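You operate a simulated robot arm through the tools that you are given. There is no shell and no other tool.

Carry out the task below with a simulated robot arm. There is one attempt and no reset: what you move stays moved.

TASK
Put things in order on the wall bench near the doors. At the end: the white crucible from the wall bench near the doors stands where the yellow port stopper stood; the yellow port stopper stands where the white paper ball stood; the red port stopper stands on top of the clear jar; the white paper ball from the wall bench near the doors is on the teal box (marked "WIRE"); whatever was shut is shut again. Leave all else as you found it, and nothing knocked over.
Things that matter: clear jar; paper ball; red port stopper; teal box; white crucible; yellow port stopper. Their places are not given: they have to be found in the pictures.

The check looks at the end state, three seconds after you hand in, the way a careful person would. Anything else that was tipped, shoved, dropped, spilled or broken makes it a failure. Lids that push on must go on centred and level and be pressed home; caps that screw on are set level and turned clockwise until they are tight.

THE ROBOT
A 7-joint arm with a two-finger parallel gripper, fixed in place. Base frame: the origin is at the foot of the arm, x ahead of it, y to its left, z up; the work surface is at about z = 0. Units: m, degrees, N and s.
With the tool pointing down near the work surface it reaches from about 0.22 to 0.58 m from the base axis. Its first joint turns from -66.0 to 66.0 degrees. Payload 2.5 kg.
The TCP is the grasp point between the finger pads, 0.023 m short of the fingertips. In the tool frame z runs along the fingers and y along their closing line. The gripper opens to 0.094 m. The fingers are 0.038 m wide and 0.01 m thick; the gripper's body (0.054 by 0.096 m) begins 0.039 m behind the TCP.
Orientation is told as [roll, pitch, yaw] about the base's x, y, z axes, in that order, counted from this pose: with the fingers straight down and closing along the base's y, the tool's x points along the base's -x, its y along +y and its z along -z.

THE INTERFACE
- The arm moves only by the tool nudge_tool. Its argument "moves" is a list of rows, each an object of numbers (a shift or turn left out is 0, a gripper value left out holds the last): "dx", "dy", "dz": the shift along the tool's x, y, z in units of 20 mm (1.0 is 20 mm); "ax", "ay", "az": the turn, a rotation vector about the tool's x, y, z in units of 8 degrees (1.0 is 8 degrees). In form: [{"dx": .., "dy": .., "dz": .., "ax": .., "ay": .., "az": ..}, ...]. A call has 1 to 20 rows; each row shifts and turns the commanded pose from where the row before left it, along the tool's axes as they then stand. "grip" is the finger opening in m, from 0 to 0.094, set as the call begins (left out, the last holds). A call with a number of a shift or a turn outside -1 to 1 is refused whole. Each row takes 0.2 s and may step no farther than 0.05 m and 8.6 degrees from the row before; otherwise, or with a gripper value out of range, the whole call is refused. Where a pose cannot be reached the arm comes as near as it can. A force on the tool above 40 N (or 10 N above the force at the start of the call, whichever is more), or a blocked arm, ends the call early, and 0.2 s more pass. Each finger travels about 0.108 m/s and halts on what it meets, pressing with about 45 N; the grip force reading is that of the motor and also rises with nothing between the fingers. The clock runs only during rows and for 0.2 s after the last one: add rows that do not move to give the fingers time. The reply holds the time, the measured pose of the TCP, the force on the tool along the base axes, the opening and the grip force, in the units named above and with some noise, with the torque about the TCP (base axes, N m) and any sound that the robot's microphone picked up.
- Cameras (640 x 400 px; columns grow to the right, rows downward): "scene" is fixed at [0.1377, -0.4264, 0.5433]; the picture's right is [0.69, -0.72, 0.00], its down [-0.34, -0.32, -0.89] and it looks along [0.64, 0.61, -0.46] (base axes); focal length 286 px, centre (320, 200). "wrist" rides on the gripper at [0.086, 0.016, -0.074] in the tool frame; the picture's right is [-0.18, 0.98, 0.00], its down [-0.58, -0.11, -0.81] and it looks along [-0.79, -0.15, 0.59] (tool axes); focal length 243 px, centre (320, 200).
- snapshot(camera): a new picture of that camera. It takes no simulated time.
- pixel_to_xyz(camera, pixels): for up to 12 pixels [column, row] of the newest picture of that camera ("zoom" is the newest enlarged one), the place [x, y, z] in the base frame of the surface seen there, good to about 0.003 m, but the place of the scene camera against the robot may be out by one fixed shift of up to 0.018 m in any direction. It takes no simulated time.
- enlarge(camera, box): a new picture of the part [left, top, right, bottom] of that camera's present view, enlarged. It takes no simulated time.
- job_done(): hands the job in; it is judged then, once.

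Leave the gripper open and the arm clear of the work at the hand-in unless told otherwise.

The tools are called after "Request:" as a command line: name --argument value ..., lists and objects as JSON in quotes. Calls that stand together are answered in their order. nudge_tool: Moves the arm, as the interface text tells. Its arguments: {"type":"object","properties":{"moves":{"type":"array","items":{"type":"object","properties":{"dx":{"type":"number"},"dy":{"type":"number"},"dz":{"type":"number"},"ax":{"type":"number"},"ay":{"type":"number"},"az":{"type":"number"}}}},"grip":{"type":"number"}},"required":["moves"]} The other tools are called the same way: snapshot (camera) takes a picture; pixel_to_xyz (camera, pixels) gives the place of the surface under pixels of a picture; enlarge (camera, box) takes an enlarged picture of a part of a camera's view; job_done () hands the job in.

At the start:

```text
clock: 0.0
ee_pos: [0.363, -0.1007, 0.3743]
tcp_rot: [0.0, 0.0, 0.0]
wrist_force: [-0.1, 1.4, -0.2]
ft_torque: [0.01, -0.01, 0.01]
gripper_width: 0.0941
gripper_force: 0.1
```

scene: 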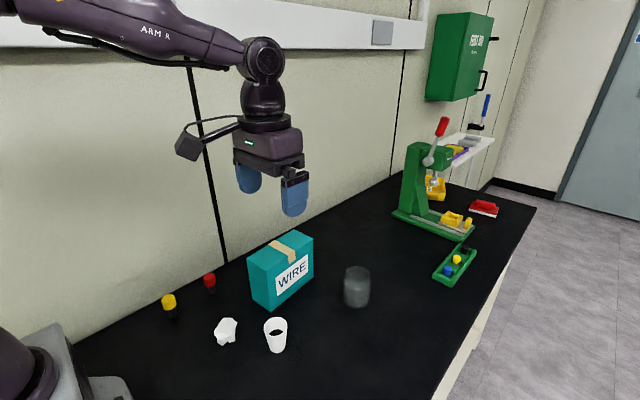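
wrist: 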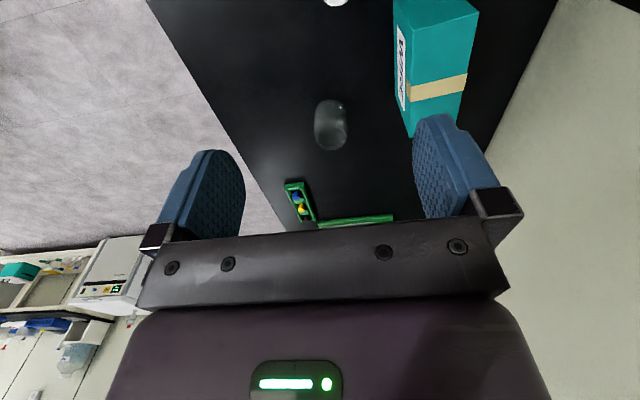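

I see a teal WIRE box near (282,270), a clear jar near (356,287), a white crucible (276,334), a paper ball (226,331), a yellow stopper (169,303) and a red stopper (209,282). I'll enlarge that part of the scene to look closer.

Request:
enlarge --camera "scene" --box '[140, 220, 396, 380]'

Request:
pixel_to_xyz --camera "scene" --pixels '[[169, 298], [209, 277], [226, 331], [276, 322], [276, 345], [356, 270], [356, 290], [282, 248], [285, 285], [320, 330], [173, 318], [210, 292]]'

```text
2.50 times, centred on (268, 300) of scene
```

zoom: 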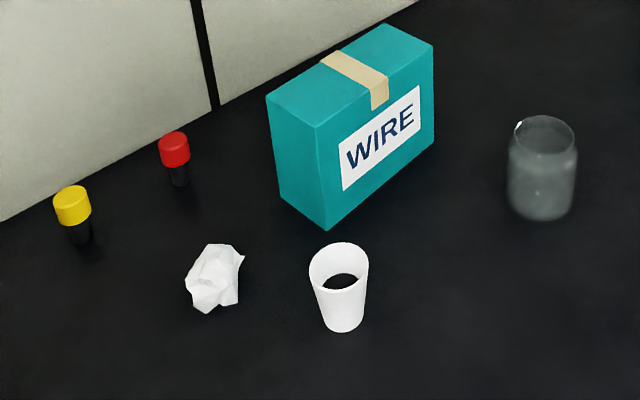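

```text
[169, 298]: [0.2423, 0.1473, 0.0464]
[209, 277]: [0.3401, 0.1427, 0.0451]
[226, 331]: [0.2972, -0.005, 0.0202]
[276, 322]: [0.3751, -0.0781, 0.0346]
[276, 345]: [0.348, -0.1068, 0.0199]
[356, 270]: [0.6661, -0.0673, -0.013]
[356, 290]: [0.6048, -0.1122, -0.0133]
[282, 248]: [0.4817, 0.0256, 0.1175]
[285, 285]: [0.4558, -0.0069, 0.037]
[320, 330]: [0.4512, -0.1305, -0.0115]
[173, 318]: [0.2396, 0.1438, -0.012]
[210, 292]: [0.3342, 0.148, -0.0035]
```

The table reads about z = -0.012 through the scene camera, so that camera is shifted. I'll take a close look at the jar and the box in the scene, then move the arm back (toward smaller x) so that the wrist camera can see the objects.

Request:
enlarge --camera "scene" --box '[324, 250, 404, 300]'

Request:
nudge_tool --moves '[{"dx": 1}, {"dx": 1}, {"dx": 1}, {"dx": 1}, {"dx": 1}, {"dx": 0.5}, {}, {}]'

Request:
snapshot --camera "wrist"

```text
8.00 times, centred on (364, 275) of scene
```

zoom: 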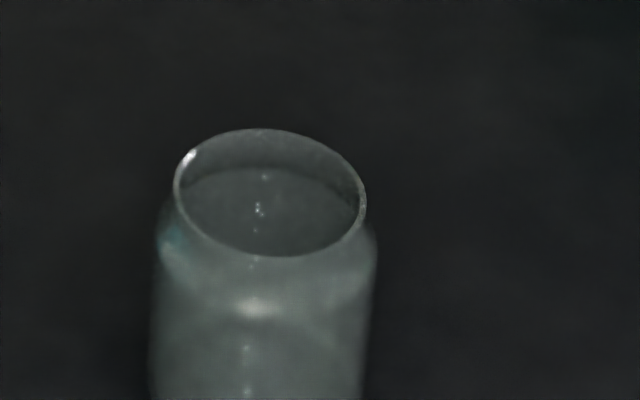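

```text
clock: 1.8
ee_pos: [0.2534, -0.1009, 0.3744]
tcp_rot: [0.0, 0.0, -0.1]
wrist_force: [0.4, 0.2, -0.8]
ft_torque: [-0.02, 0.0, 0.01]
gripper_width: 0.0939
gripper_force: 0.0
```

```text
taken
```

wrist: 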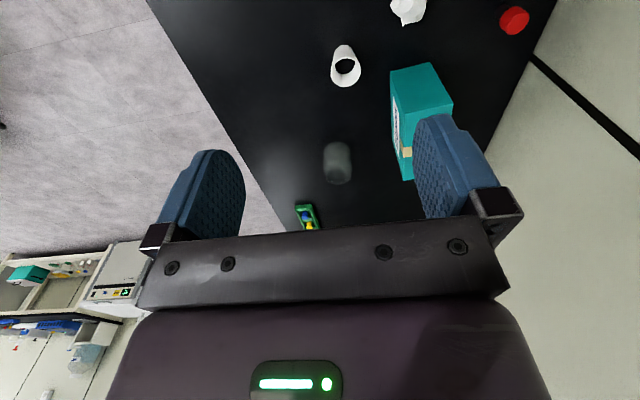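

The wrist view shows the crucible (345,65), ball (408,8), red stopper (514,20), teal box and jar (337,160). I'll enlarge the crucible/box region and measure places with the wrist camera.

Request:
enlarge --camera "wrist" --box '[300, 0, 556, 160]'

Request:
pixel_to_xyz --camera "wrist" --pixels '[[345, 65], [338, 80], [340, 48], [408, 8], [514, 20], [420, 85], [337, 150], [337, 175], [300, 100], [310, 60], [370, 100], [470, 40]]'

Request:
enlarge --camera "wrist" --box '[297, 135, 377, 185]'

```text
2.50 times, centred on (428, 80) of wrist
```

zoom: 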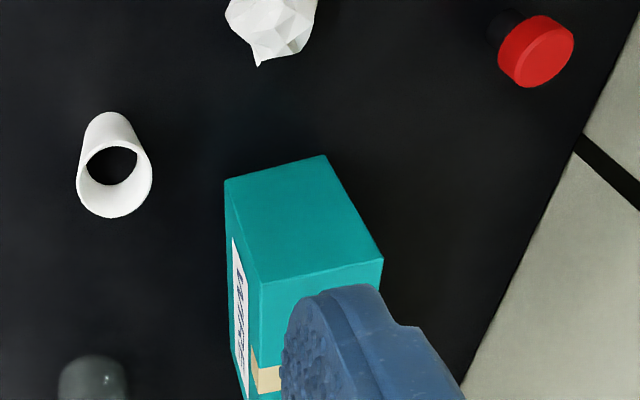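

```text
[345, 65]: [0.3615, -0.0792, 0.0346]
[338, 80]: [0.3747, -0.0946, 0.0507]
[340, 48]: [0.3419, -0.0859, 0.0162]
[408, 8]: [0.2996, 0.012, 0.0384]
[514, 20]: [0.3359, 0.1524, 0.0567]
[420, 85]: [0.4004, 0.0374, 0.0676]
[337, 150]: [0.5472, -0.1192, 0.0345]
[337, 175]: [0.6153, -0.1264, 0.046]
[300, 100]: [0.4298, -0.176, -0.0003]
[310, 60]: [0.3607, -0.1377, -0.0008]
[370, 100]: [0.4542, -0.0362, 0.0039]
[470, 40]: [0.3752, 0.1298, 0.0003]
```

```text
8.00 times, centred on (337, 160) of wrist
```

zoom: 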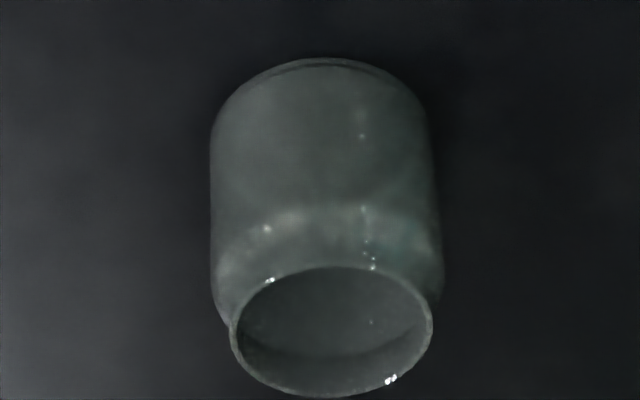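

The wrist camera reads the table at z≈0, so it's trustworthy. The yellow stopper isn't in view yet; I'll yaw the tool by about +90° (az negative) so the wrist camera looks toward the wall (+y).

Request:
nudge_tool --moves '[{"az": -1}, {"az": -1}, {"az": -1}, {"az": -1}, {"az": -1}, {"az": -1}, {"az": -1}, {"az": -1}, {"az": -1}, {"az": -1}, {"az": -1}, {"az": -0.25}, {}, {}]'

Request:
snapshot --camera "wrist"

```text
clock: 4.8
ee_pos: [0.2531, -0.1002, 0.3741]
tcp_rot: [0.0, -0.1, 90.0]
wrist_force: [0.6, 0.6, 0.3]
ft_torque: [0.0, -0.02, -0.01]
gripper_width: 0.0941
gripper_force: 0.1
```

```text
taken
```

wrist: 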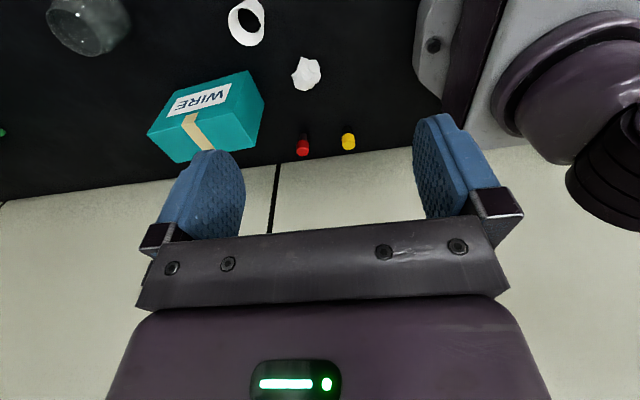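

Now nearly everything is visible: ball (306,73), red (303,148), yellow (348,141), box, crucible (246,22), jar (88,20). I'll enlarge and measure.

Request:
enlarge --camera "wrist" --box '[216, 0, 408, 180]'

Request:
pixel_to_xyz --camera "wrist" --pixels '[[306, 60], [306, 73], [306, 85], [294, 73], [318, 73], [303, 150], [305, 138], [348, 146], [349, 134], [246, 5], [262, 20], [232, 25]]'

Request:
enlarge --camera "wrist" --box '[30, 0, 158, 80]'

```text
2.22 times, centred on (312, 90) of wrist
```

zoom: 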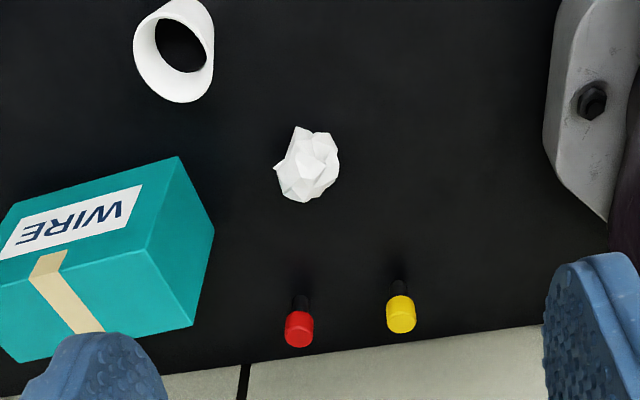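

```text
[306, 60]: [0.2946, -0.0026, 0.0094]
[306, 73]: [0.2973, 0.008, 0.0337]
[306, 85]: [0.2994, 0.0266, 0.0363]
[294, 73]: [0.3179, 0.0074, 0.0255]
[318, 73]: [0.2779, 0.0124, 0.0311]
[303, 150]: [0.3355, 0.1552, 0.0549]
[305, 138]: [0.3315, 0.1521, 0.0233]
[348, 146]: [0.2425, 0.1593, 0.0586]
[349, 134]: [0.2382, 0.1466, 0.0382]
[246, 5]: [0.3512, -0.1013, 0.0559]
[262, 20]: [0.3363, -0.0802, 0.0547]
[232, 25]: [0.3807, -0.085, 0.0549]
```

```text
5.00 times, centred on (94, 40) of wrist
```

zoom: 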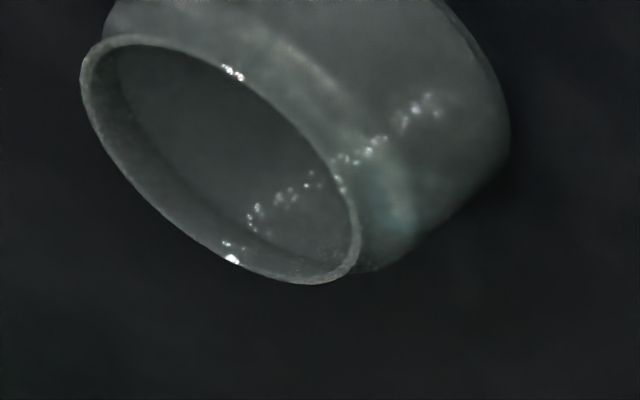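

The jar looks to have a wide mouth; I need to know whether there's a surface on top. I'll turn back to yaw 0 and move the wrist camera closer to the jar, at a safe height.

Request:
nudge_tool --moves '[{"az": 1}, {"az": 1}, {"az": 1}, {"az": 1}, {"az": 1}, {"az": 1}, {"az": 1}, {"az": 1}, {"az": 1}, {"az": 1}, {"az": 1}, {"az": 0.25}, {"dx": -1}, {"dx": -1}, {"dx": -1}, {"dx": -1}, {"dx": -1}, {"dx": -1}, {"dx": -1}, {"dx": -1}]'

Request:
nudge_tool --moves '[{"dx": -1, "dz": 1}, {"dx": -1, "dz": 1}, {"dz": 1}, {"dz": 1}, {"dz": 1}, {"dz": 0.5}, {}, {}]'

Request:
snapshot --camera "wrist"

Request:
snapshot --camera "scene"

```text
clock: 9.0
ee_pos: [0.413, -0.1005, 0.3744]
tcp_rot: [0.0, 0.0, 0.0]
wrist_force: [0.2, 0.0, -0.6]
ft_torque: [0.04, -0.01, -0.02]
gripper_width: 0.0941
gripper_force: 0.0
```

```text
clock: 10.8
ee_pos: [0.4547, -0.1008, 0.2646]
tcp_rot: [0.0, 0.0, 0.0]
wrist_force: [0.6, -0.2, 0.2]
ft_torque: [0.01, -0.04, 0.02]
gripper_width: 0.094
gripper_force: 0.0
```

```text
taken
```

wrist: 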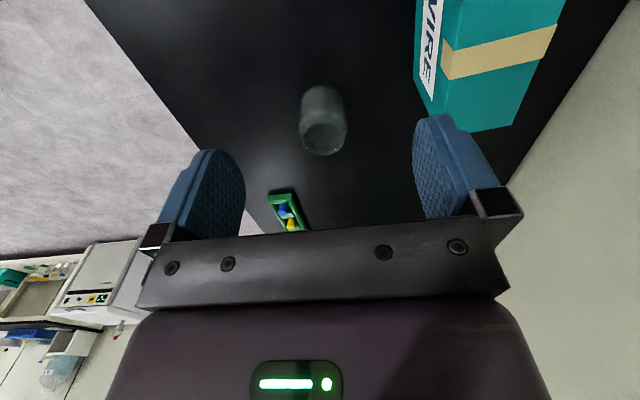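

```text
taken
```

scene: 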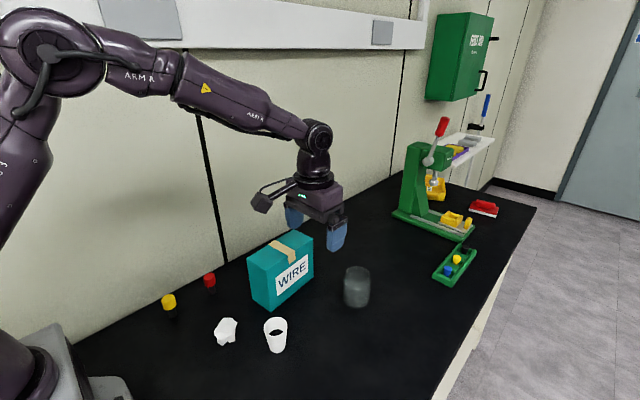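

The jar is now at (323,120) in the wrist view. I'll enlarge it and read depths around the rim and within the mouth.

Request:
enlarge --camera "wrist" --box '[275, 75, 371, 165]'

Request:
pixel_to_xyz --camera "wrist" --pixels '[[323, 138], [301, 138], [346, 138], [323, 155], [323, 122], [315, 145], [332, 132], [320, 90], [323, 105], [300, 105], [346, 105], [430, 90]]'

```text
4.44 times, centred on (323, 120) of wrist
```

zoom: 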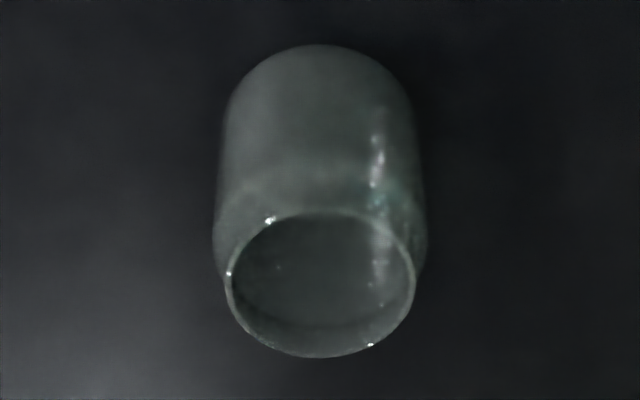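

```text
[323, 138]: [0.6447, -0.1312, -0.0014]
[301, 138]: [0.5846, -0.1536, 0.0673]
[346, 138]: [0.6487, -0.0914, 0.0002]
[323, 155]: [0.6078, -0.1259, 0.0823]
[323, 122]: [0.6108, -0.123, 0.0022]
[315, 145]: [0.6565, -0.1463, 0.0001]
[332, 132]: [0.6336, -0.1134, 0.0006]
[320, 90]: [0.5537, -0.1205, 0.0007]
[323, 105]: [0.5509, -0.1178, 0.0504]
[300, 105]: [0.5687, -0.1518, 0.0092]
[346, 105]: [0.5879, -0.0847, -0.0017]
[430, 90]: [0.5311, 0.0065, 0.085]
```

The rim sits at about z = 0.082, centre about (0.579, -0.1205), outer diameter about 0.056 m. I need to know whether the mouth is open or has a clear cover. I'll close the fingers, hover above the jar centre, and look again closely before a gentle touch.

Request:
nudge_tool --grip 0 --moves '[{"dx": -1, "dy": -0.2}, {"dx": -1, "dy": -0.2}, {"dx": -1, "dy": -0.2}, {"dx": -1, "dy": -0.2}, {"dx": -1, "dy": -0.18}, {"dx": -1}, {"dx": -0.2}, {"dz": 0.5}, {"dz": 0.5}, {"dz": 1}, {"dz": 1}, {"dz": 1}, {}, {}]'

Request:
snapshot --camera "wrist"

Request:
snapshot --camera "scene"

```text
clock: 13.8
ee_pos: [0.5779, -0.1214, 0.1822]
tcp_rot: [0.0, 0.0, 0.0]
wrist_force: [0.3, -0.5, -0.5]
ft_torque: [0.0, 0.01, 0.03]
gripper_width: 0.0
gripper_force: 42.3
```

```text
taken
```

wrist: 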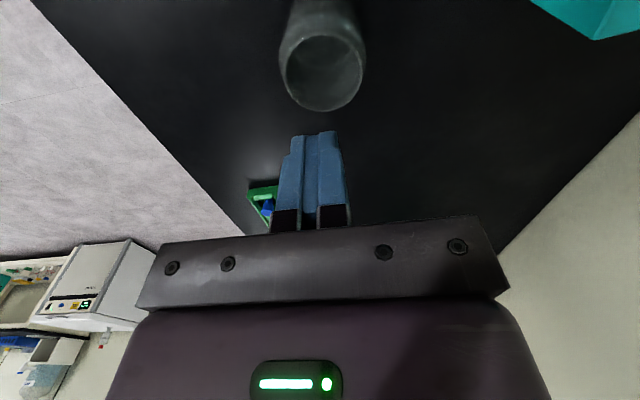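

```text
taken
```

scene: 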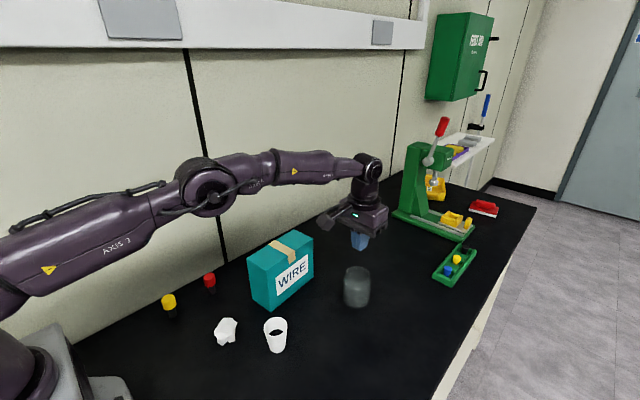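

The arm reaches the jar's place. Enlarging the jar mouth at (322,72) in the wrist view to see whether it's covered.

Request:
enlarge --camera "wrist" --box '[242, 0, 402, 120]'

Request:
pixel_to_xyz --camera "wrist" --pixels '[[322, 72], [322, 50], [322, 95], [322, 110], [281, 72], [363, 72], [322, 36], [300, 65], [345, 80], [310, 90], [322, 10], [335, 60]]'

```text
3.33 times, centred on (322, 60) of wrist
```

zoom: 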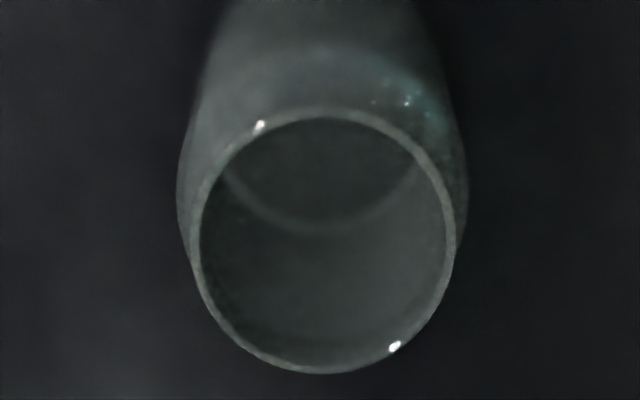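

```text
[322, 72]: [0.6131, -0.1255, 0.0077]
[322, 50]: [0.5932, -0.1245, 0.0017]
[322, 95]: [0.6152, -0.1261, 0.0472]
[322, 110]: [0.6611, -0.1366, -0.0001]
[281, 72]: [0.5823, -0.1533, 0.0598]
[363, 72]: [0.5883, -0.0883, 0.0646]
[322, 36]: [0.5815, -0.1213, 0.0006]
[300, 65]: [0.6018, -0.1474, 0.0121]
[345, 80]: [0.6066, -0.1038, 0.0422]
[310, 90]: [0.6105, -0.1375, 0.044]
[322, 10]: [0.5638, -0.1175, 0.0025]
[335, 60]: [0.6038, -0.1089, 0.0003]
```

The jar is open: I can see its bottom and far inner wall through the mouth. Next I'll look closely at the red stopper to learn its true size. Raise, travel to above (0.335, 0.03), and yaw 90° so the camera faces the wall.

Request:
nudge_tool --grip 0.094 --moves '[{"dz": -1}, {"dz": -1}, {"dz": -1}, {"dz": -1}, {"dz": -1}, {"dx": 1, "dy": 0.6}, {"dx": 1, "dy": 0.6}, {"dx": 1, "dy": 0.6}, {"dx": 1, "dy": 0.6}, {"dx": 1, "dy": 0.6}, {"dx": 1, "dy": 0.6}, {"dx": 1, "dy": 0.6}, {"dx": 1, "dy": 0.6}, {"dx": 1, "dy": 0.6}, {"dx": 1, "dy": 0.6}, {"dx": 1, "dy": 0.6}, {"dx": 1, "dy": 0.6}]'

Request:
nudge_tool --moves '[{"az": -1}, {"az": -1}, {"az": -1}, {"az": -1}, {"az": -1}, {"az": -1}, {"az": -1}, {"az": -1}, {"az": -1}, {"az": -1}, {"az": -1}, {"az": -0.25}, {"dz": 1}, {"dz": 1}, {"dz": 1}, {}, {}]'

Request:
snapshot --camera "wrist"

```text
clock: 17.4
ee_pos: [0.5631, 0.0006, 0.354]
tcp_rot: [0.0, 0.2, 0.0]
wrist_force: [-0.6, -0.1, -0.8]
ft_torque: [-0.02, 0.04, 0.02]
gripper_width: 0.0941
gripper_force: 0.0
out of reach, approached as far as the arm can: row 5, 6, 7, 8, 9, 10, 11, 12, 13, 14, 15, 16, 17
```

```text
clock: 21.0
ee_pos: [0.5798, 0.0009, 0.2984]
tcp_rot: [0.0, 0.0, 90.0]
wrist_force: [-0.4, 0.3, -0.1]
ft_torque: [0.0, -0.01, 0.01]
gripper_width: 0.0941
gripper_force: 0.0
out of reach, approached as far as the arm can: row 13, 14, 15
```

```text
taken
```

wrist: 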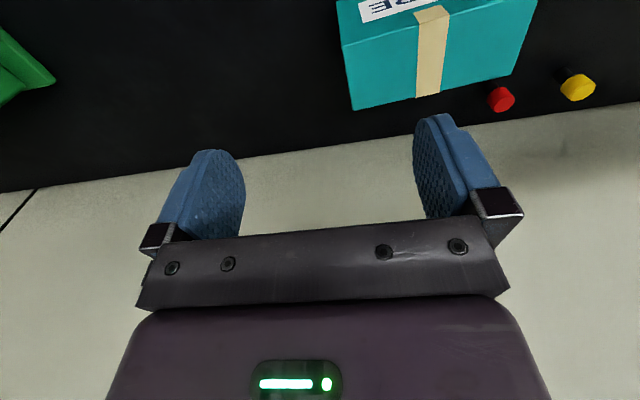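

The arm came near its stretch limit when raised there. I'll step inward toward the base (with yaw 90, tool +y is base −x) a few rows and check.

Request:
nudge_tool --moves '[{"dy": 1}, {"dy": 1}, {"dy": 1}, {}]'

```text
clock: 22.0
ee_pos: [0.578, -0.0003, 0.3068]
tcp_rot: [0.0, 0.0, 90.0]
wrist_force: [0.4, -0.1, -0.4]
ft_torque: [-0.01, 0.03, 0.01]
gripper_width: 0.0942
gripper_force: 0.1
out of reach, approached as far as the arm can: row 1, 2, 3
```

The arm is stuck near full stretch, where pulling straight in doesn't resolve. Going down worked before at this radius (z≈0.18–0.26), so I'll lower by 0.1 m (fingertips stay above the box at 0.13), then try to pull in.

Request:
nudge_tool --moves '[{"dz": 1}, {"dz": 1}, {"dz": 1}, {"dz": 1}, {}]'

```text
clock: 23.2
ee_pos: [0.5947, 0.0001, 0.2291]
tcp_rot: [0.1, 0.1, 90.0]
wrist_force: [-1.0, 1.0, -0.1]
ft_torque: [0.0, 0.0, 0.03]
gripper_width: 0.094
gripper_force: 0.1
out of reach, approached as far as the arm can: row 1, 2, 3, 4
```

The arm slides along its outer reach limit instead of retracting. Let me look at the scene to see the arm's posture.

Request:
snapshot --camera "scene"

```text
taken
```

scene: 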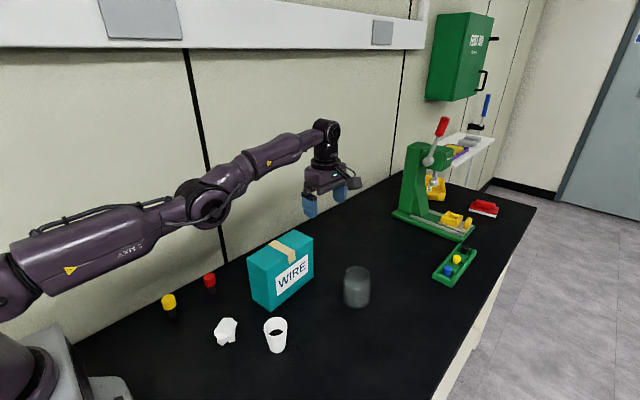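

The arm is straight at the elbow (a singular posture). I'll try to unlock it: press slightly outward while moving down (fingers narrowed so they stay clear of the box), then pull in.

Request:
nudge_tool --grip 0.03 --moves '[{"dy": -0.5}, {"dy": -0.3, "dz": 0.5}, {"dz": 1}, {"dz": 0.5, "dy": 0.3}, {"dy": 0.5}, {"dy": 0.5}, {"dy": 0.5}, {}]'

```text
clock: 25.0
ee_pos: [0.5989, -0.0019, 0.1907]
tcp_rot: [0.0, 0.0, 90.1]
wrist_force: [-1.0, 0.3, 0.1]
ft_torque: [0.03, -0.04, 0.03]
gripper_width: 0.0301
gripper_force: 0.1
out of reach, approached as far as the arm can: row 1, 2, 4, 5, 6, 7
```

Row 3 (down) was reachable but pulling in still was not. I'll try the opposite: slight outward, up, then in.

Request:
nudge_tool --moves '[{"dy": -0.5}, {"dy": -0.3, "dz": -0.5}, {"dz": -1}, {"dz": -1}, {"dz": -1, "dy": 1}, {"dz": -1, "dy": 1}, {"dz": -1, "dy": 1}, {"dz": -1, "dy": 1}, {}]'

```text
clock: 27.0
ee_pos: [0.5731, -0.0008, 0.323]
tcp_rot: [0.0, 0.0, 90.0]
wrist_force: [-0.1, -0.9, 0.5]
ft_torque: [-0.03, -0.01, -0.03]
gripper_width: 0.0302
gripper_force: 0.0
out of reach, approached as far as the arm can: row 1, 2, 4, 5, 6, 7, 8
```

Still on the boundary. Large inward steps may demand too large a joint jump from the straight elbow, so I'll try very small inward steps that grow gradually.

Request:
nudge_tool --moves '[{"dy": 0.02}, {"dy": 0.02}, {"dy": 0.03}, {"dy": 0.03}, {"dy": 0.04}, {"dy": 0.05}, {"dy": 0.06}, {"dy": 0.08}, {"dy": 0.1}, {"dy": 0.12}, {"dy": 0.15}, {"dy": 0.2}, {"dy": 0.25}, {"dy": 0.3}, {"dy": 0.4}, {"dy": 0.5}, {"dy": 0.6}, {"dy": 0.8}, {"dy": 1}, {}]'

```text
clock: 31.2
ee_pos: [0.5688, 0.0005, 0.338]
tcp_rot: [0.1, 0.0, 90.0]
wrist_force: [-0.1, -0.8, -0.2]
ft_torque: [0.0, 0.0, 0.0]
gripper_width: 0.0298
gripper_force: 0.0
out of reach, approached as far as the arm can: row 5, 8, 10, 11, 12, 13, 14, 15, 16, 17, 18, 19
```

Still locked. I'll swing sideways toward −y (free space beyond the jar, high up) with some inward pull, to see whether lateral movement frees the elbow.

Request:
nudge_tool --moves '[{"dx": 1}, {"dx": 1, "dy": 0.1}, {"dx": 1, "dy": 0.2}, {"dx": 1, "dy": 0.3}, {"dx": 1, "dy": 0.4}, {"dx": 1, "dy": 0.5}, {"dx": 1, "dy": 0.6}, {"dx": 1, "dy": 0.7}, {"dx": 1, "dy": 0.8}, {"dx": 1, "dy": 1}, {}]'

```text
clock: 33.6
ee_pos: [0.5194, -0.2141, 0.3546]
tcp_rot: [0.0, 0.0, 90.0]
wrist_force: [1.1, 0.0, -0.1]
ft_torque: [0.02, 0.01, 0.05]
gripper_width: 0.0299
gripper_force: 0.1
out of reach, approached as far as the arm can: row 4, 5, 6, 7, 8, 9, 10
```

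The arm sits exactly at the straight-elbow saddle; translating alone doesn't flex the elbow. Tilting the tool nose-down (fingers toward the base) while moving inward should bend it. Doing that here, high up at (0.52, -0.21, 0.35).

Request:
nudge_tool --moves '[{"ax": -0.92, "ay": -0.38, "dx": -0.38, "dy": 0.92}, {"ax": -0.92, "ay": -0.38, "dx": -0.38, "dy": 0.92}, {"ax": -0.92, "ay": -0.38, "dx": -0.38, "dy": 0.92}, {"ax": -0.92, "ay": -0.38, "dx": -0.38, "dy": 0.92}, {"dx": -0.38, "dy": 0.92}, {"dx": -0.38, "dy": 0.92}, {"dx": -0.38, "dy": 0.92}, {}]'

```text
clock: 35.4
ee_pos: [0.3706, -0.1467, 0.4222]
tcp_rot: [21.1, -12.0, 85.9]
wrist_force: [0.7, -0.1, 0.9]
ft_torque: [0.0, -0.01, 0.0]
gripper_width: 0.0297
gripper_force: 0.0
out of reach, approached as far as the arm can: row 2, 3, 4
```

That freed the elbow: the arm is at (0.371, -0.147, 0.422), tilted 24°. Now I turn the tool back upright and open the gripper.

Request:
nudge_tool --grip 0.094 --moves '[{"ax": 0.861, "ay": 0.508}, {"ax": 0.861, "ay": 0.508}, {"ax": 0.861, "ay": 0.508}, {}, {}]'

```text
clock: 36.6
ee_pos: [0.3702, -0.1457, 0.422]
tcp_rot: [0.3, -0.1, 88.2]
wrist_force: [0.4, 0.7, 0.0]
ft_torque: [0.01, 0.03, 0.0]
gripper_width: 0.0943
gripper_force: 0.1
```

Upright again. Now I'll move above (0.335, 0.03) at height 0.22, yaw 90, to look at the stoppers closely.

Request:
nudge_tool --moves '[{"dx": -1, "dz": 1, "az": -0.22}, {"dx": -1, "dz": 1}, {"dx": -1, "dz": 1}, {"dx": -1, "dz": 1}, {"dx": -1, "dy": 0.5, "dz": 1}, {"dx": -1, "dy": 0.5, "dz": 1}, {"dx": -1, "dy": 0.5, "dz": 1}, {"dx": -1, "dy": 0.25, "dz": 1}, {"dx": -0.8, "dz": 1}, {"dz": 1}, {}, {}]'

Request:
snapshot --camera "wrist"

Request:
enlarge --camera "wrist" --box '[240, 60, 460, 200]'

```text
clock: 39.2
ee_pos: [0.3361, 0.0289, 0.2226]
tcp_rot: [0.2, -0.1, 89.9]
wrist_force: [0.0, -0.2, 0.0]
ft_torque: [0.02, 0.0, 0.02]
gripper_width: 0.0941
gripper_force: 0.0
```

```text
taken
```

wrist: 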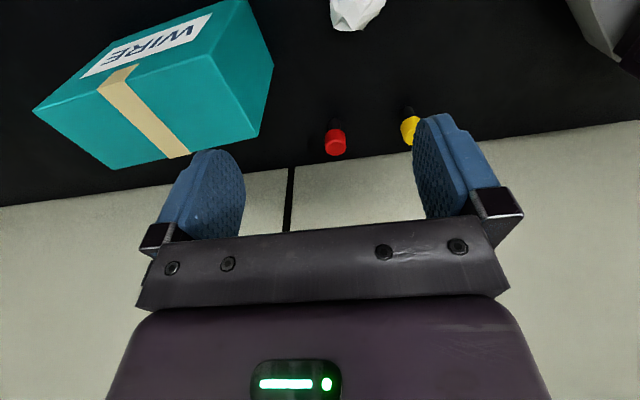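

```text
2.86 times, centred on (350, 130) of wrist
```

zoom: 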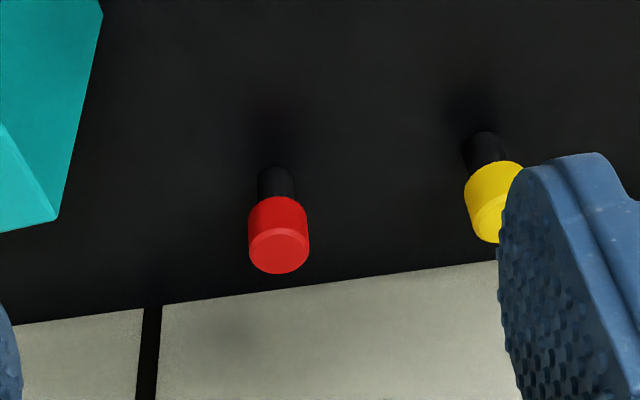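

Red cap ≈ 27 mm wide, stem ≈ 16 mm, about 58 mm tall. Next I'll move back to view the paper ball and the crucible from nearer, at (0.30, -0.10, 0.22).

Request:
nudge_tool --moves '[{"dx": 1, "dy": 0.3}, {"dx": 1, "dy": 0.3}, {"dx": 1, "dy": 0.3}, {"dx": 1, "dy": 0.3}, {"dx": 1, "dy": 0.3}, {"dx": 1, "dy": 0.3}, {"dx": 0.45}, {}, {}]'

Request:
snapshot --camera "wrist"

Request:
enlarge --camera "wrist" --box '[200, 0, 440, 150]'

```text
clock: 41.2
ee_pos: [0.3009, -0.0983, 0.2223]
tcp_rot: [0.0, -0.1, 89.9]
wrist_force: [-0.7, 0.3, -0.9]
ft_torque: [0.03, -0.02, 0.0]
gripper_width: 0.0941
gripper_force: 0.2
```

```text
taken
```

wrist: 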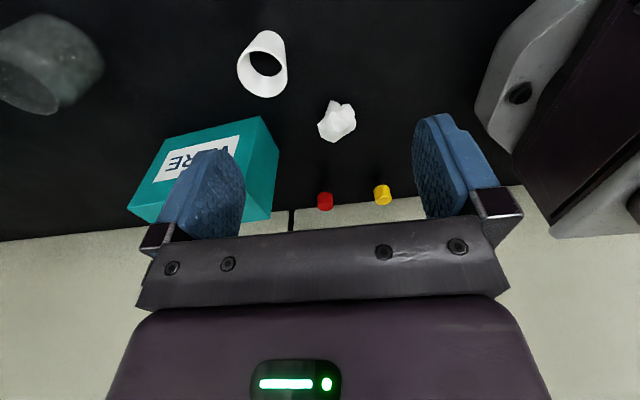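

```text
2.67 times, centred on (320, 75) of wrist
```

zoom: 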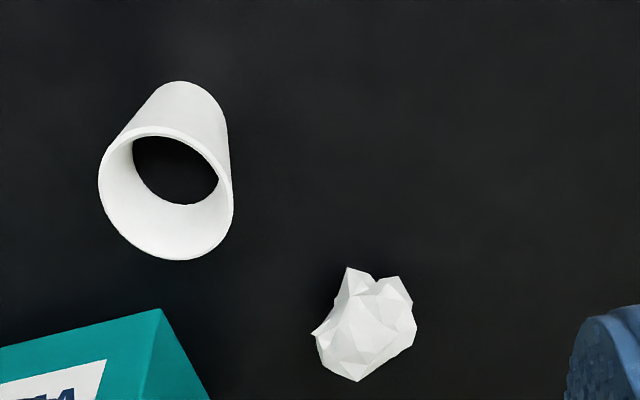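

The crucible seems to hold something dark. I'll read positions on ball edges, crucible rim, crucible contents, and the table.

Request:
pixel_to_xyz --camera "wrist" --pixels '[[265, 62], [258, 52], [274, 66], [239, 65], [284, 85], [262, 96], [272, 50], [336, 122], [321, 127], [354, 122], [334, 140], [333, 102]]'

Request:
pixel_to_xyz --camera "wrist" --pixels '[[260, 118], [275, 150], [265, 185], [172, 120], [255, 130], [262, 160], [240, 120], [200, 115], [380, 150], [300, 60], [382, 196], [325, 200]]'

Request:
enlarge --camera "wrist" --box '[230, 25, 294, 105]'

Request:
enlarge --camera "wrist" --box '[304, 90, 368, 150]'

```text
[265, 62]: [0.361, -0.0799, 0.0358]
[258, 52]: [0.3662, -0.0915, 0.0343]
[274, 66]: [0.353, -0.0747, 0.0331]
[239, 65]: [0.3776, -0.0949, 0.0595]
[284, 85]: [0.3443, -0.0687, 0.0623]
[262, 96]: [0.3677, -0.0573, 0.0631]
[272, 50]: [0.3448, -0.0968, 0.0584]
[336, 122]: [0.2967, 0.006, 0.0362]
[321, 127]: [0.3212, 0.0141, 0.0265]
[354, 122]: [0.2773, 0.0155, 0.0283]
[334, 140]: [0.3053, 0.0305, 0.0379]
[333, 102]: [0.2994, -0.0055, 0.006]
```

```text
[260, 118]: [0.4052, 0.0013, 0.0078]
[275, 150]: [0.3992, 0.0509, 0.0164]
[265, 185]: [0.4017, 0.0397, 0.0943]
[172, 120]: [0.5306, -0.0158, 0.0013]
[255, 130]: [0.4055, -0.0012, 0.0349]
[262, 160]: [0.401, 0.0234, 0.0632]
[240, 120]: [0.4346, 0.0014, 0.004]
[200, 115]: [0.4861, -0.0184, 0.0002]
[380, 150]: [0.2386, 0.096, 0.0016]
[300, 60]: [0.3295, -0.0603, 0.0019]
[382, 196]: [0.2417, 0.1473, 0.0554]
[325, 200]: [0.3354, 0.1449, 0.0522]
```

```text
5.00 times, centred on (262, 65) of wrist
```

zoom: 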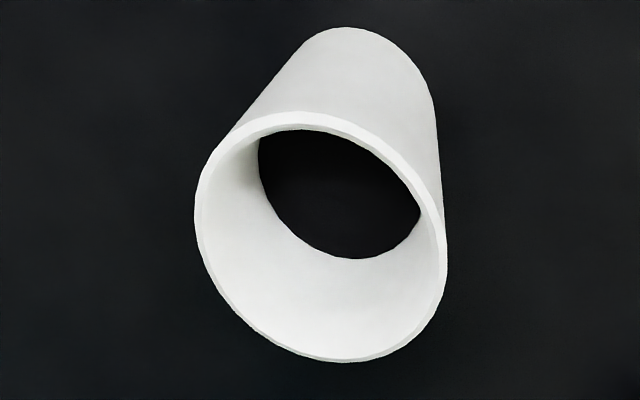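

```text
6.67 times, centred on (336, 120) of wrist
```

zoom: 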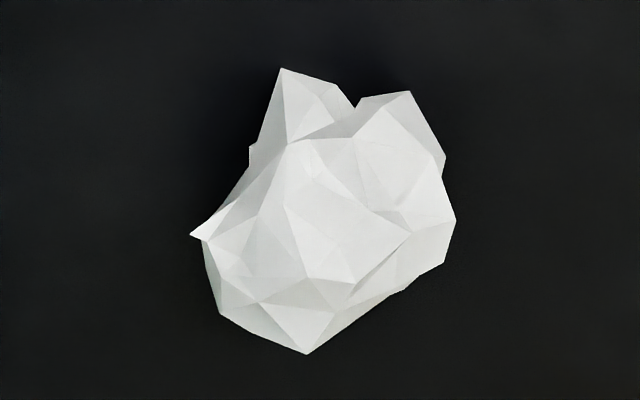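

The crucible holds dark content (level at z≈0.034, rim z≈0.061, rim centre ≈ (0.360, -0.079)), so it must stay upright. The ball's centre is around (0.299, 0.012). Now I'll view the box's top before carrying the ball there.

Request:
nudge_tool --moves '[{"dz": -1, "dy": -1, "dx": -0.5}, {"dz": -1, "dy": -1, "dx": -0.5}, {"dz": -1, "dy": -1, "dx": -0.5}, {"dz": -1, "dy": -1, "dx": -0.5}, {"dz": -0.5, "dy": -1, "dx": -0.5}, {}, {}]'

Request:
snapshot --camera "wrist"

```text
clock: 42.8
ee_pos: [0.4001, -0.0499, 0.3105]
tcp_rot: [0.1, -0.1, 89.9]
wrist_force: [0.4, -0.2, 0.5]
ft_torque: [0.02, -0.02, -0.02]
gripper_width: 0.0941
gripper_force: 0.1
```

```text
taken
```

wrist: 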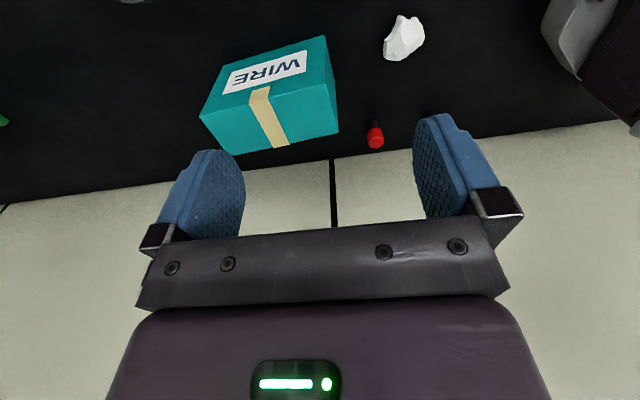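

The box top is clearly visible: corners near (200,117), (328,83), (339,132), (222,154). I'll enlarge and read its corners.

Request:
enlarge --camera "wrist" --box '[190, 30, 350, 160]'

Request:
pixel_to_xyz --camera "wrist" --pixels '[[203, 117], [325, 85], [336, 131], [222, 151], [255, 107], [275, 140], [300, 115], [230, 128], [315, 100], [263, 118], [328, 40], [285, 120]]'

```text
3.08 times, centred on (270, 95) of wrist
```

zoom: 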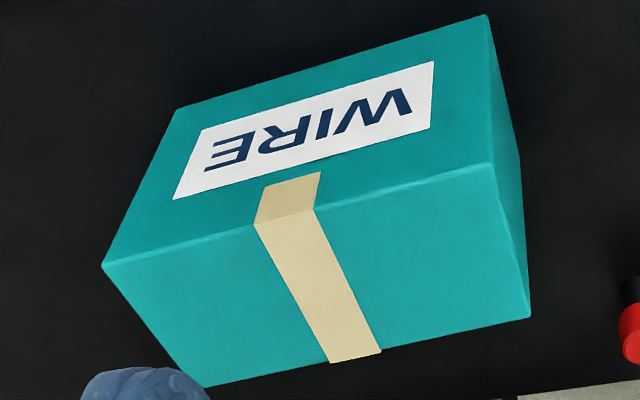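

```text
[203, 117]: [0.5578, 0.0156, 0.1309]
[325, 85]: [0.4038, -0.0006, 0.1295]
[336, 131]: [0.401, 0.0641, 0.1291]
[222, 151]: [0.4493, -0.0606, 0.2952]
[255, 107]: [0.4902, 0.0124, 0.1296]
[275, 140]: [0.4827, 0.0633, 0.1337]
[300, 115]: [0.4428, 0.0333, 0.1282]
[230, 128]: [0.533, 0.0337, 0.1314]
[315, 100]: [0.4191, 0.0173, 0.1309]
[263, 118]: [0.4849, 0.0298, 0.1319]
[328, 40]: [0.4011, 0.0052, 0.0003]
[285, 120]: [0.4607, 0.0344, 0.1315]
```

Box top at z≈0.130, spanning x 0.402–0.558 and roughly 65 mm deep, rotated ~6°. I'll place the ball near (0.44, 0.037), off the tape. Now refine the ball's extents from this view.

Request:
enlarge --camera "wrist" --box '[372, 8, 436, 68]'

Request:
pixel_to_xyz --camera "wrist" --pixels '[[386, 40], [392, 50], [405, 35], [400, 18], [410, 20], [423, 35], [420, 45], [408, 55], [385, 55], [396, 30], [404, 16], [415, 50]]'

```text
6.67 times, centred on (404, 38) of wrist
```

zoom: 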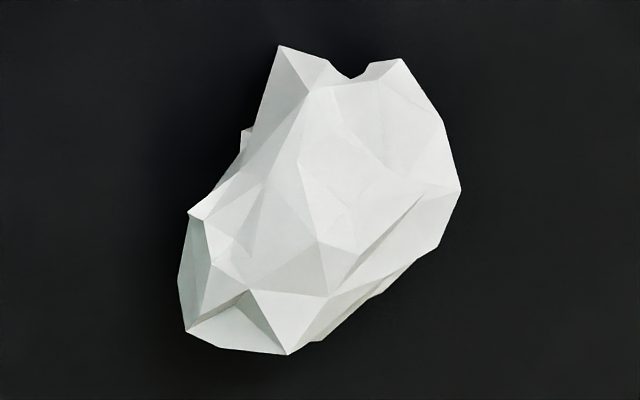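

```text
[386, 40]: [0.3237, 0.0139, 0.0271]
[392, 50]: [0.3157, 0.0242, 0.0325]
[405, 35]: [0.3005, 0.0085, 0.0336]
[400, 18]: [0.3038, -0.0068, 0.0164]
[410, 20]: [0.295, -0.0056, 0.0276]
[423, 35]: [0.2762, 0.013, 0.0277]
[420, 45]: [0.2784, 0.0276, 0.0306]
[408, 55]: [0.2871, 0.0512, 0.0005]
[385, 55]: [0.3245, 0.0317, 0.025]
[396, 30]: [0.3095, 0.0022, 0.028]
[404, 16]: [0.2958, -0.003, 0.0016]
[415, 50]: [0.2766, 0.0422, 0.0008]
```

Ball centre ≈ (0.300, 0.014), extents ~48×44 mm, height ~42 mm. Moving above the ball at yaw 90 with the gripper open, to z≈0.13 first.

Request:
nudge_tool --moves '[{"dy": 1, "dx": -0.64}, {"dy": 1, "dx": -0.64}, {"dy": 1, "dx": -0.64}, {"dy": 1, "dx": -0.64}, {"dy": 1, "dx": -0.64}, {"dz": 1}, {"dz": 1}, {"dz": 1}, {"dz": 1}, {"dz": 1}, {"dz": 1}, {"dz": 1}, {"dz": 1}, {"dz": 1}, {}, {}]'

Request:
snapshot --camera "wrist"

```text
clock: 46.2
ee_pos: [0.3009, 0.0154, 0.1311]
tcp_rot: [0.0, -0.1, 89.9]
wrist_force: [0.6, -0.2, 0.7]
ft_torque: [-0.02, 0.02, -0.03]
gripper_width: 0.0939
gripper_force: 0.0
```

```text
taken
```

wrist: 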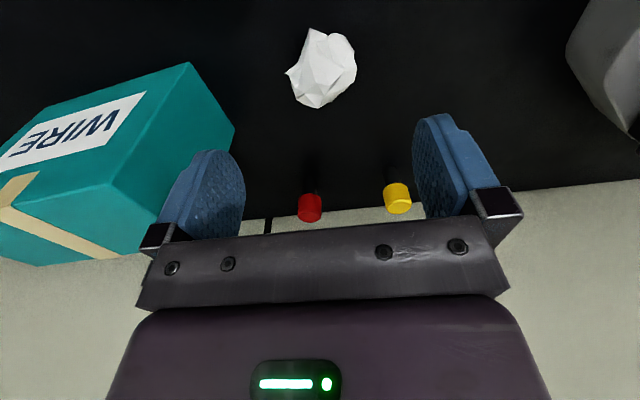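

The ball is centred between the fingers (col ~321). I'll read a few ball points once more from here for the y centre.

Request:
pixel_to_xyz --camera "wrist" --pixels '[[321, 68], [290, 74], [353, 68], [318, 105], [318, 98], [310, 32], [342, 36], [325, 85], [300, 50], [345, 80], [397, 185], [310, 195]]'

Request:
enlarge --camera "wrist" --box '[260, 10, 380, 110]'

```text
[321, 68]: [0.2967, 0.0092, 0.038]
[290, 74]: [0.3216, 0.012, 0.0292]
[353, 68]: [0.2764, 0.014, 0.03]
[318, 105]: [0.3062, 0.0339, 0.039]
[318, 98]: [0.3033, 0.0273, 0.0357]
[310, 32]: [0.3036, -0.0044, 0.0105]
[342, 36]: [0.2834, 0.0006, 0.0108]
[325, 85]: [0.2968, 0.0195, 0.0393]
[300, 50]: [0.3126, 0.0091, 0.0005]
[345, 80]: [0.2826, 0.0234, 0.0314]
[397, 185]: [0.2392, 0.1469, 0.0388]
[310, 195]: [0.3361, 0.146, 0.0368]
```

```text
4.00 times, centred on (320, 60) of wrist
```

zoom: 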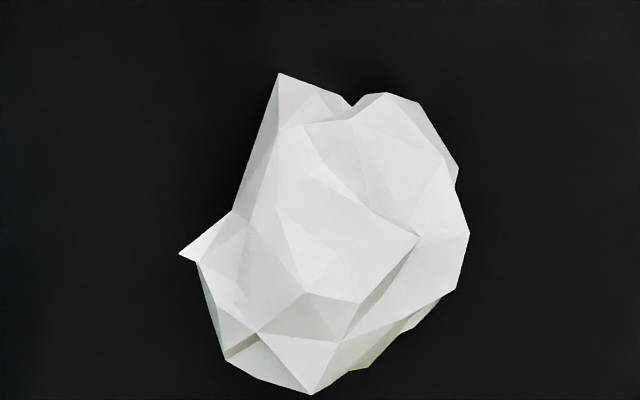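

Good alignment. Descend to TCP z≈0.029 (fingertips ~6 mm above the bench), still open.

Request:
nudge_tool --moves '[{"dz": 1}, {"dz": 1}, {"dz": 1}, {"dz": 1}, {"dz": 0.6}, {"dz": 0.5}, {}]'

Request:
snapshot --camera "wrist"

```text
clock: 47.8
ee_pos: [0.2989, 0.0154, 0.0287]
tcp_rot: [0.1, -0.1, 89.9]
wrist_force: [0.1, -1.4, -0.3]
ft_torque: [-0.03, 0.04, -0.03]
gripper_width: 0.0944
gripper_force: 0.1
```

```text
taken
```

wrist: 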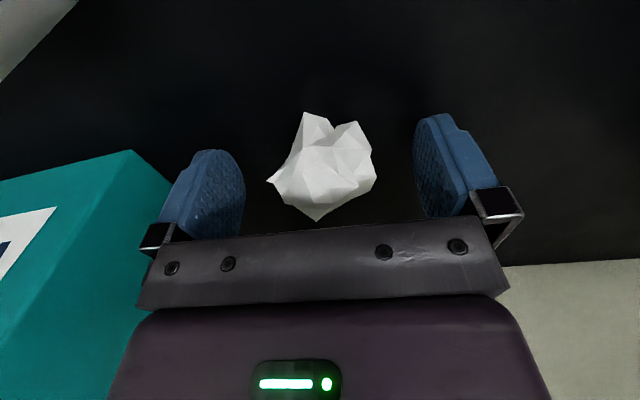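

The ball sits between the pads. Close in stages: command 0.040 first and watch.

Request:
nudge_tool --grip 0.036 --moves '[{}, {}, {}]'

Request:
snapshot --camera "wrist"

```text
clock: 48.6
ee_pos: [0.3, 0.0161, 0.0295]
tcp_rot: [0.1, 0.0, 89.9]
wrist_force: [0.0, 0.0, 0.0]
ft_torque: [0.0, 0.02, 0.0]
gripper_width: 0.0444
gripper_force: 44.9
```

```text
taken
```

wrist: 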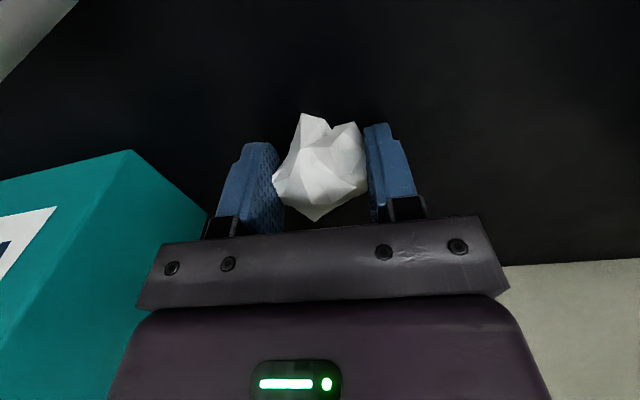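

Gripped at 44 mm. Lift slowly to z≈0.20 and check it holds.

Request:
nudge_tool --moves '[{"dz": -0.5}, {"dz": -0.7}, {"dz": -1}, {"dz": -1}, {"dz": -1}, {"dz": -1}, {"dz": -1}, {"dz": -1}, {"dz": -1}, {"dz": -0.6}, {}]'

Request:
snapshot --camera "wrist"

```text
clock: 51.0
ee_pos: [0.2992, 0.0167, 0.2072]
tcp_rot: [0.2, 0.0, 89.9]
wrist_force: [-0.7, -0.7, -0.2]
ft_torque: [-0.02, -0.01, 0.0]
gripper_width: 0.0439
gripper_force: 44.9
```

```text
taken
```

wrist: 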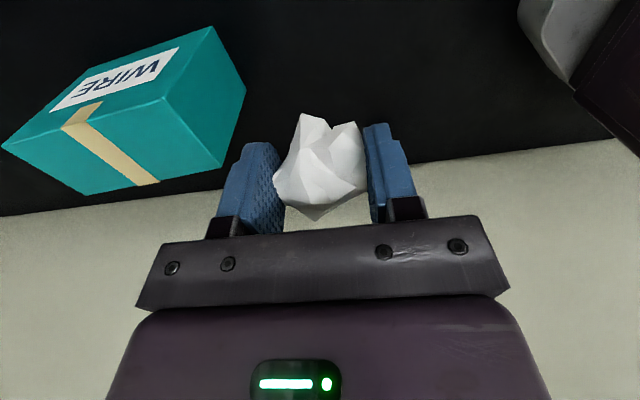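

The ball is held. Move over the box to about (0.44, 0.037), then lower to z≈0.17.

Request:
nudge_tool --moves '[{"dy": -1, "dx": -0.15}, {"dy": -1, "dx": -0.15}, {"dy": -1, "dx": -0.15}, {"dy": -1, "dx": -0.15}, {"dy": -1, "dx": -0.15}, {"dy": -1, "dx": -0.15}, {"dy": -1, "dx": -0.14}, {}, {"dz": 0.6}, {"dz": 0.6}, {"dz": 0.5}, {}, {}]'

Request:
snapshot --camera "wrist"

Request:
snapshot --camera "scene"

```text
clock: 53.8
ee_pos: [0.4402, 0.0346, 0.171]
tcp_rot: [0.1, -0.1, 90.0]
wrist_force: [0.1, 0.1, -0.2]
ft_torque: [0.05, -0.04, 0.0]
gripper_width: 0.0448
gripper_force: 45.1
```

```text
taken
```

wrist: 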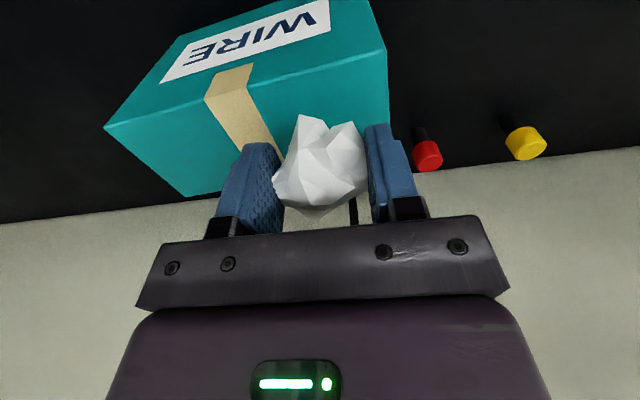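

```text
taken
```

scene: 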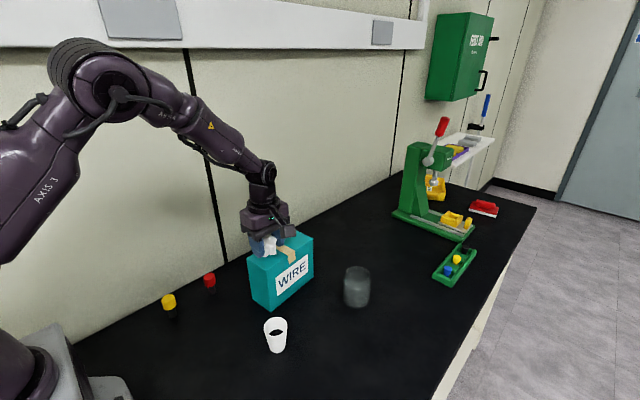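

The ball is above the box's near half. Lower in small steps until contact (expected TCP z≈0.160).

Request:
nudge_tool --moves '[{"dz": 0.2}, {"dz": 0.15}, {"dz": 0.1}, {}, {}]'

```text
clock: 55.0
ee_pos: [0.4396, 0.0359, 0.1626]
tcp_rot: [0.1, -0.1, 90.0]
wrist_force: [0.3, 0.6, 0.2]
ft_torque: [0.02, 0.0, 0.0]
gripper_width: 0.0449
gripper_force: 44.6
```

Request:
nudge_tool --moves '[{"dz": 0.06}, {"dz": 0.05}, {}]'

Request:
enlarge --camera "scene" --box '[232, 220, 328, 300]'

```text
clock: 55.8
ee_pos: [0.4419, 0.0356, 0.1596]
tcp_rot: [0.1, -0.2, 89.9]
wrist_force: [-0.1, 0.5, -0.6]
ft_torque: [-0.02, 0.02, -0.02]
gripper_width: 0.0447
gripper_force: 44.3
```

```text
5.00 times, centred on (280, 260) of scene
```

zoom: 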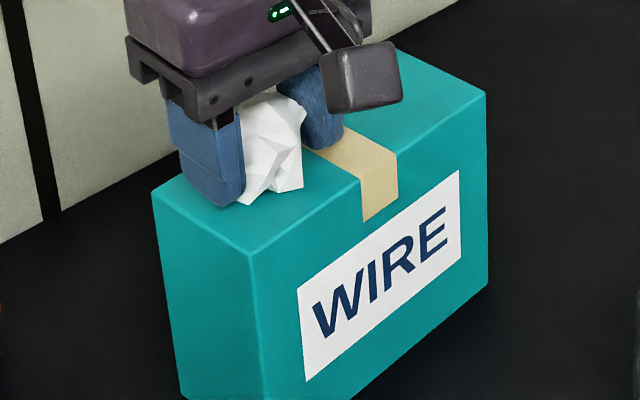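

The ball is nearly touching the box top. Another 2 mm in small steps, reading the force.

Request:
nudge_tool --moves '[{"dz": 0.05}, {"dz": 0.05}, {}]'

```text
clock: 56.6
ee_pos: [0.4399, 0.035, 0.1585]
tcp_rot: [0.1, 0.1, 89.9]
wrist_force: [-0.1, -0.8, 0.0]
ft_torque: [0.02, -0.01, 0.02]
gripper_width: 0.0443
gripper_force: 44.6
```

Request:
nudge_tool --moves '[{"dz": 0.05}, {"dz": 0.05}, {}]'

```text
clock: 57.4
ee_pos: [0.4403, 0.0365, 0.156]
tcp_rot: [0.0, -0.1, 89.9]
wrist_force: [-1.0, 1.2, 7.2]
ft_torque: [0.04, 0.19, -0.01]
gripper_width: 0.0449
gripper_force: 45.6
```

Contact (7 N). I'll ease up 1 mm and open the fingers to 0.07.

Request:
nudge_tool --moves '[{"dz": -0.04}, {}]'

Request:
nudge_tool --grip 0.07 --moves '[{}, {}, {}]'

Request:
snapshot --camera "wrist"

```text
clock: 58.0
ee_pos: [0.4402, 0.0368, 0.1581]
tcp_rot: [0.1, -0.1, 89.9]
wrist_force: [1.1, -0.1, 4.1]
ft_torque: [0.01, 0.06, -0.01]
gripper_width: 0.0447
gripper_force: 44.7
```

```text
clock: 58.8
ee_pos: [0.4407, 0.0371, 0.1581]
tcp_rot: [0.1, -0.1, 89.9]
wrist_force: [-0.4, 0.2, 0.6]
ft_torque: [-0.01, 0.01, 0.02]
gripper_width: 0.07
gripper_force: 0.1
```

```text
taken
```

wrist: 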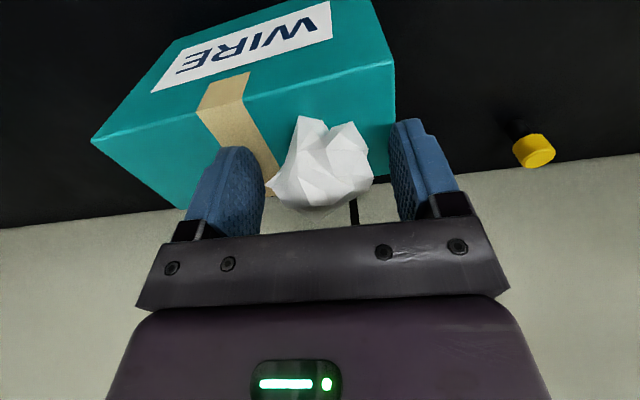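

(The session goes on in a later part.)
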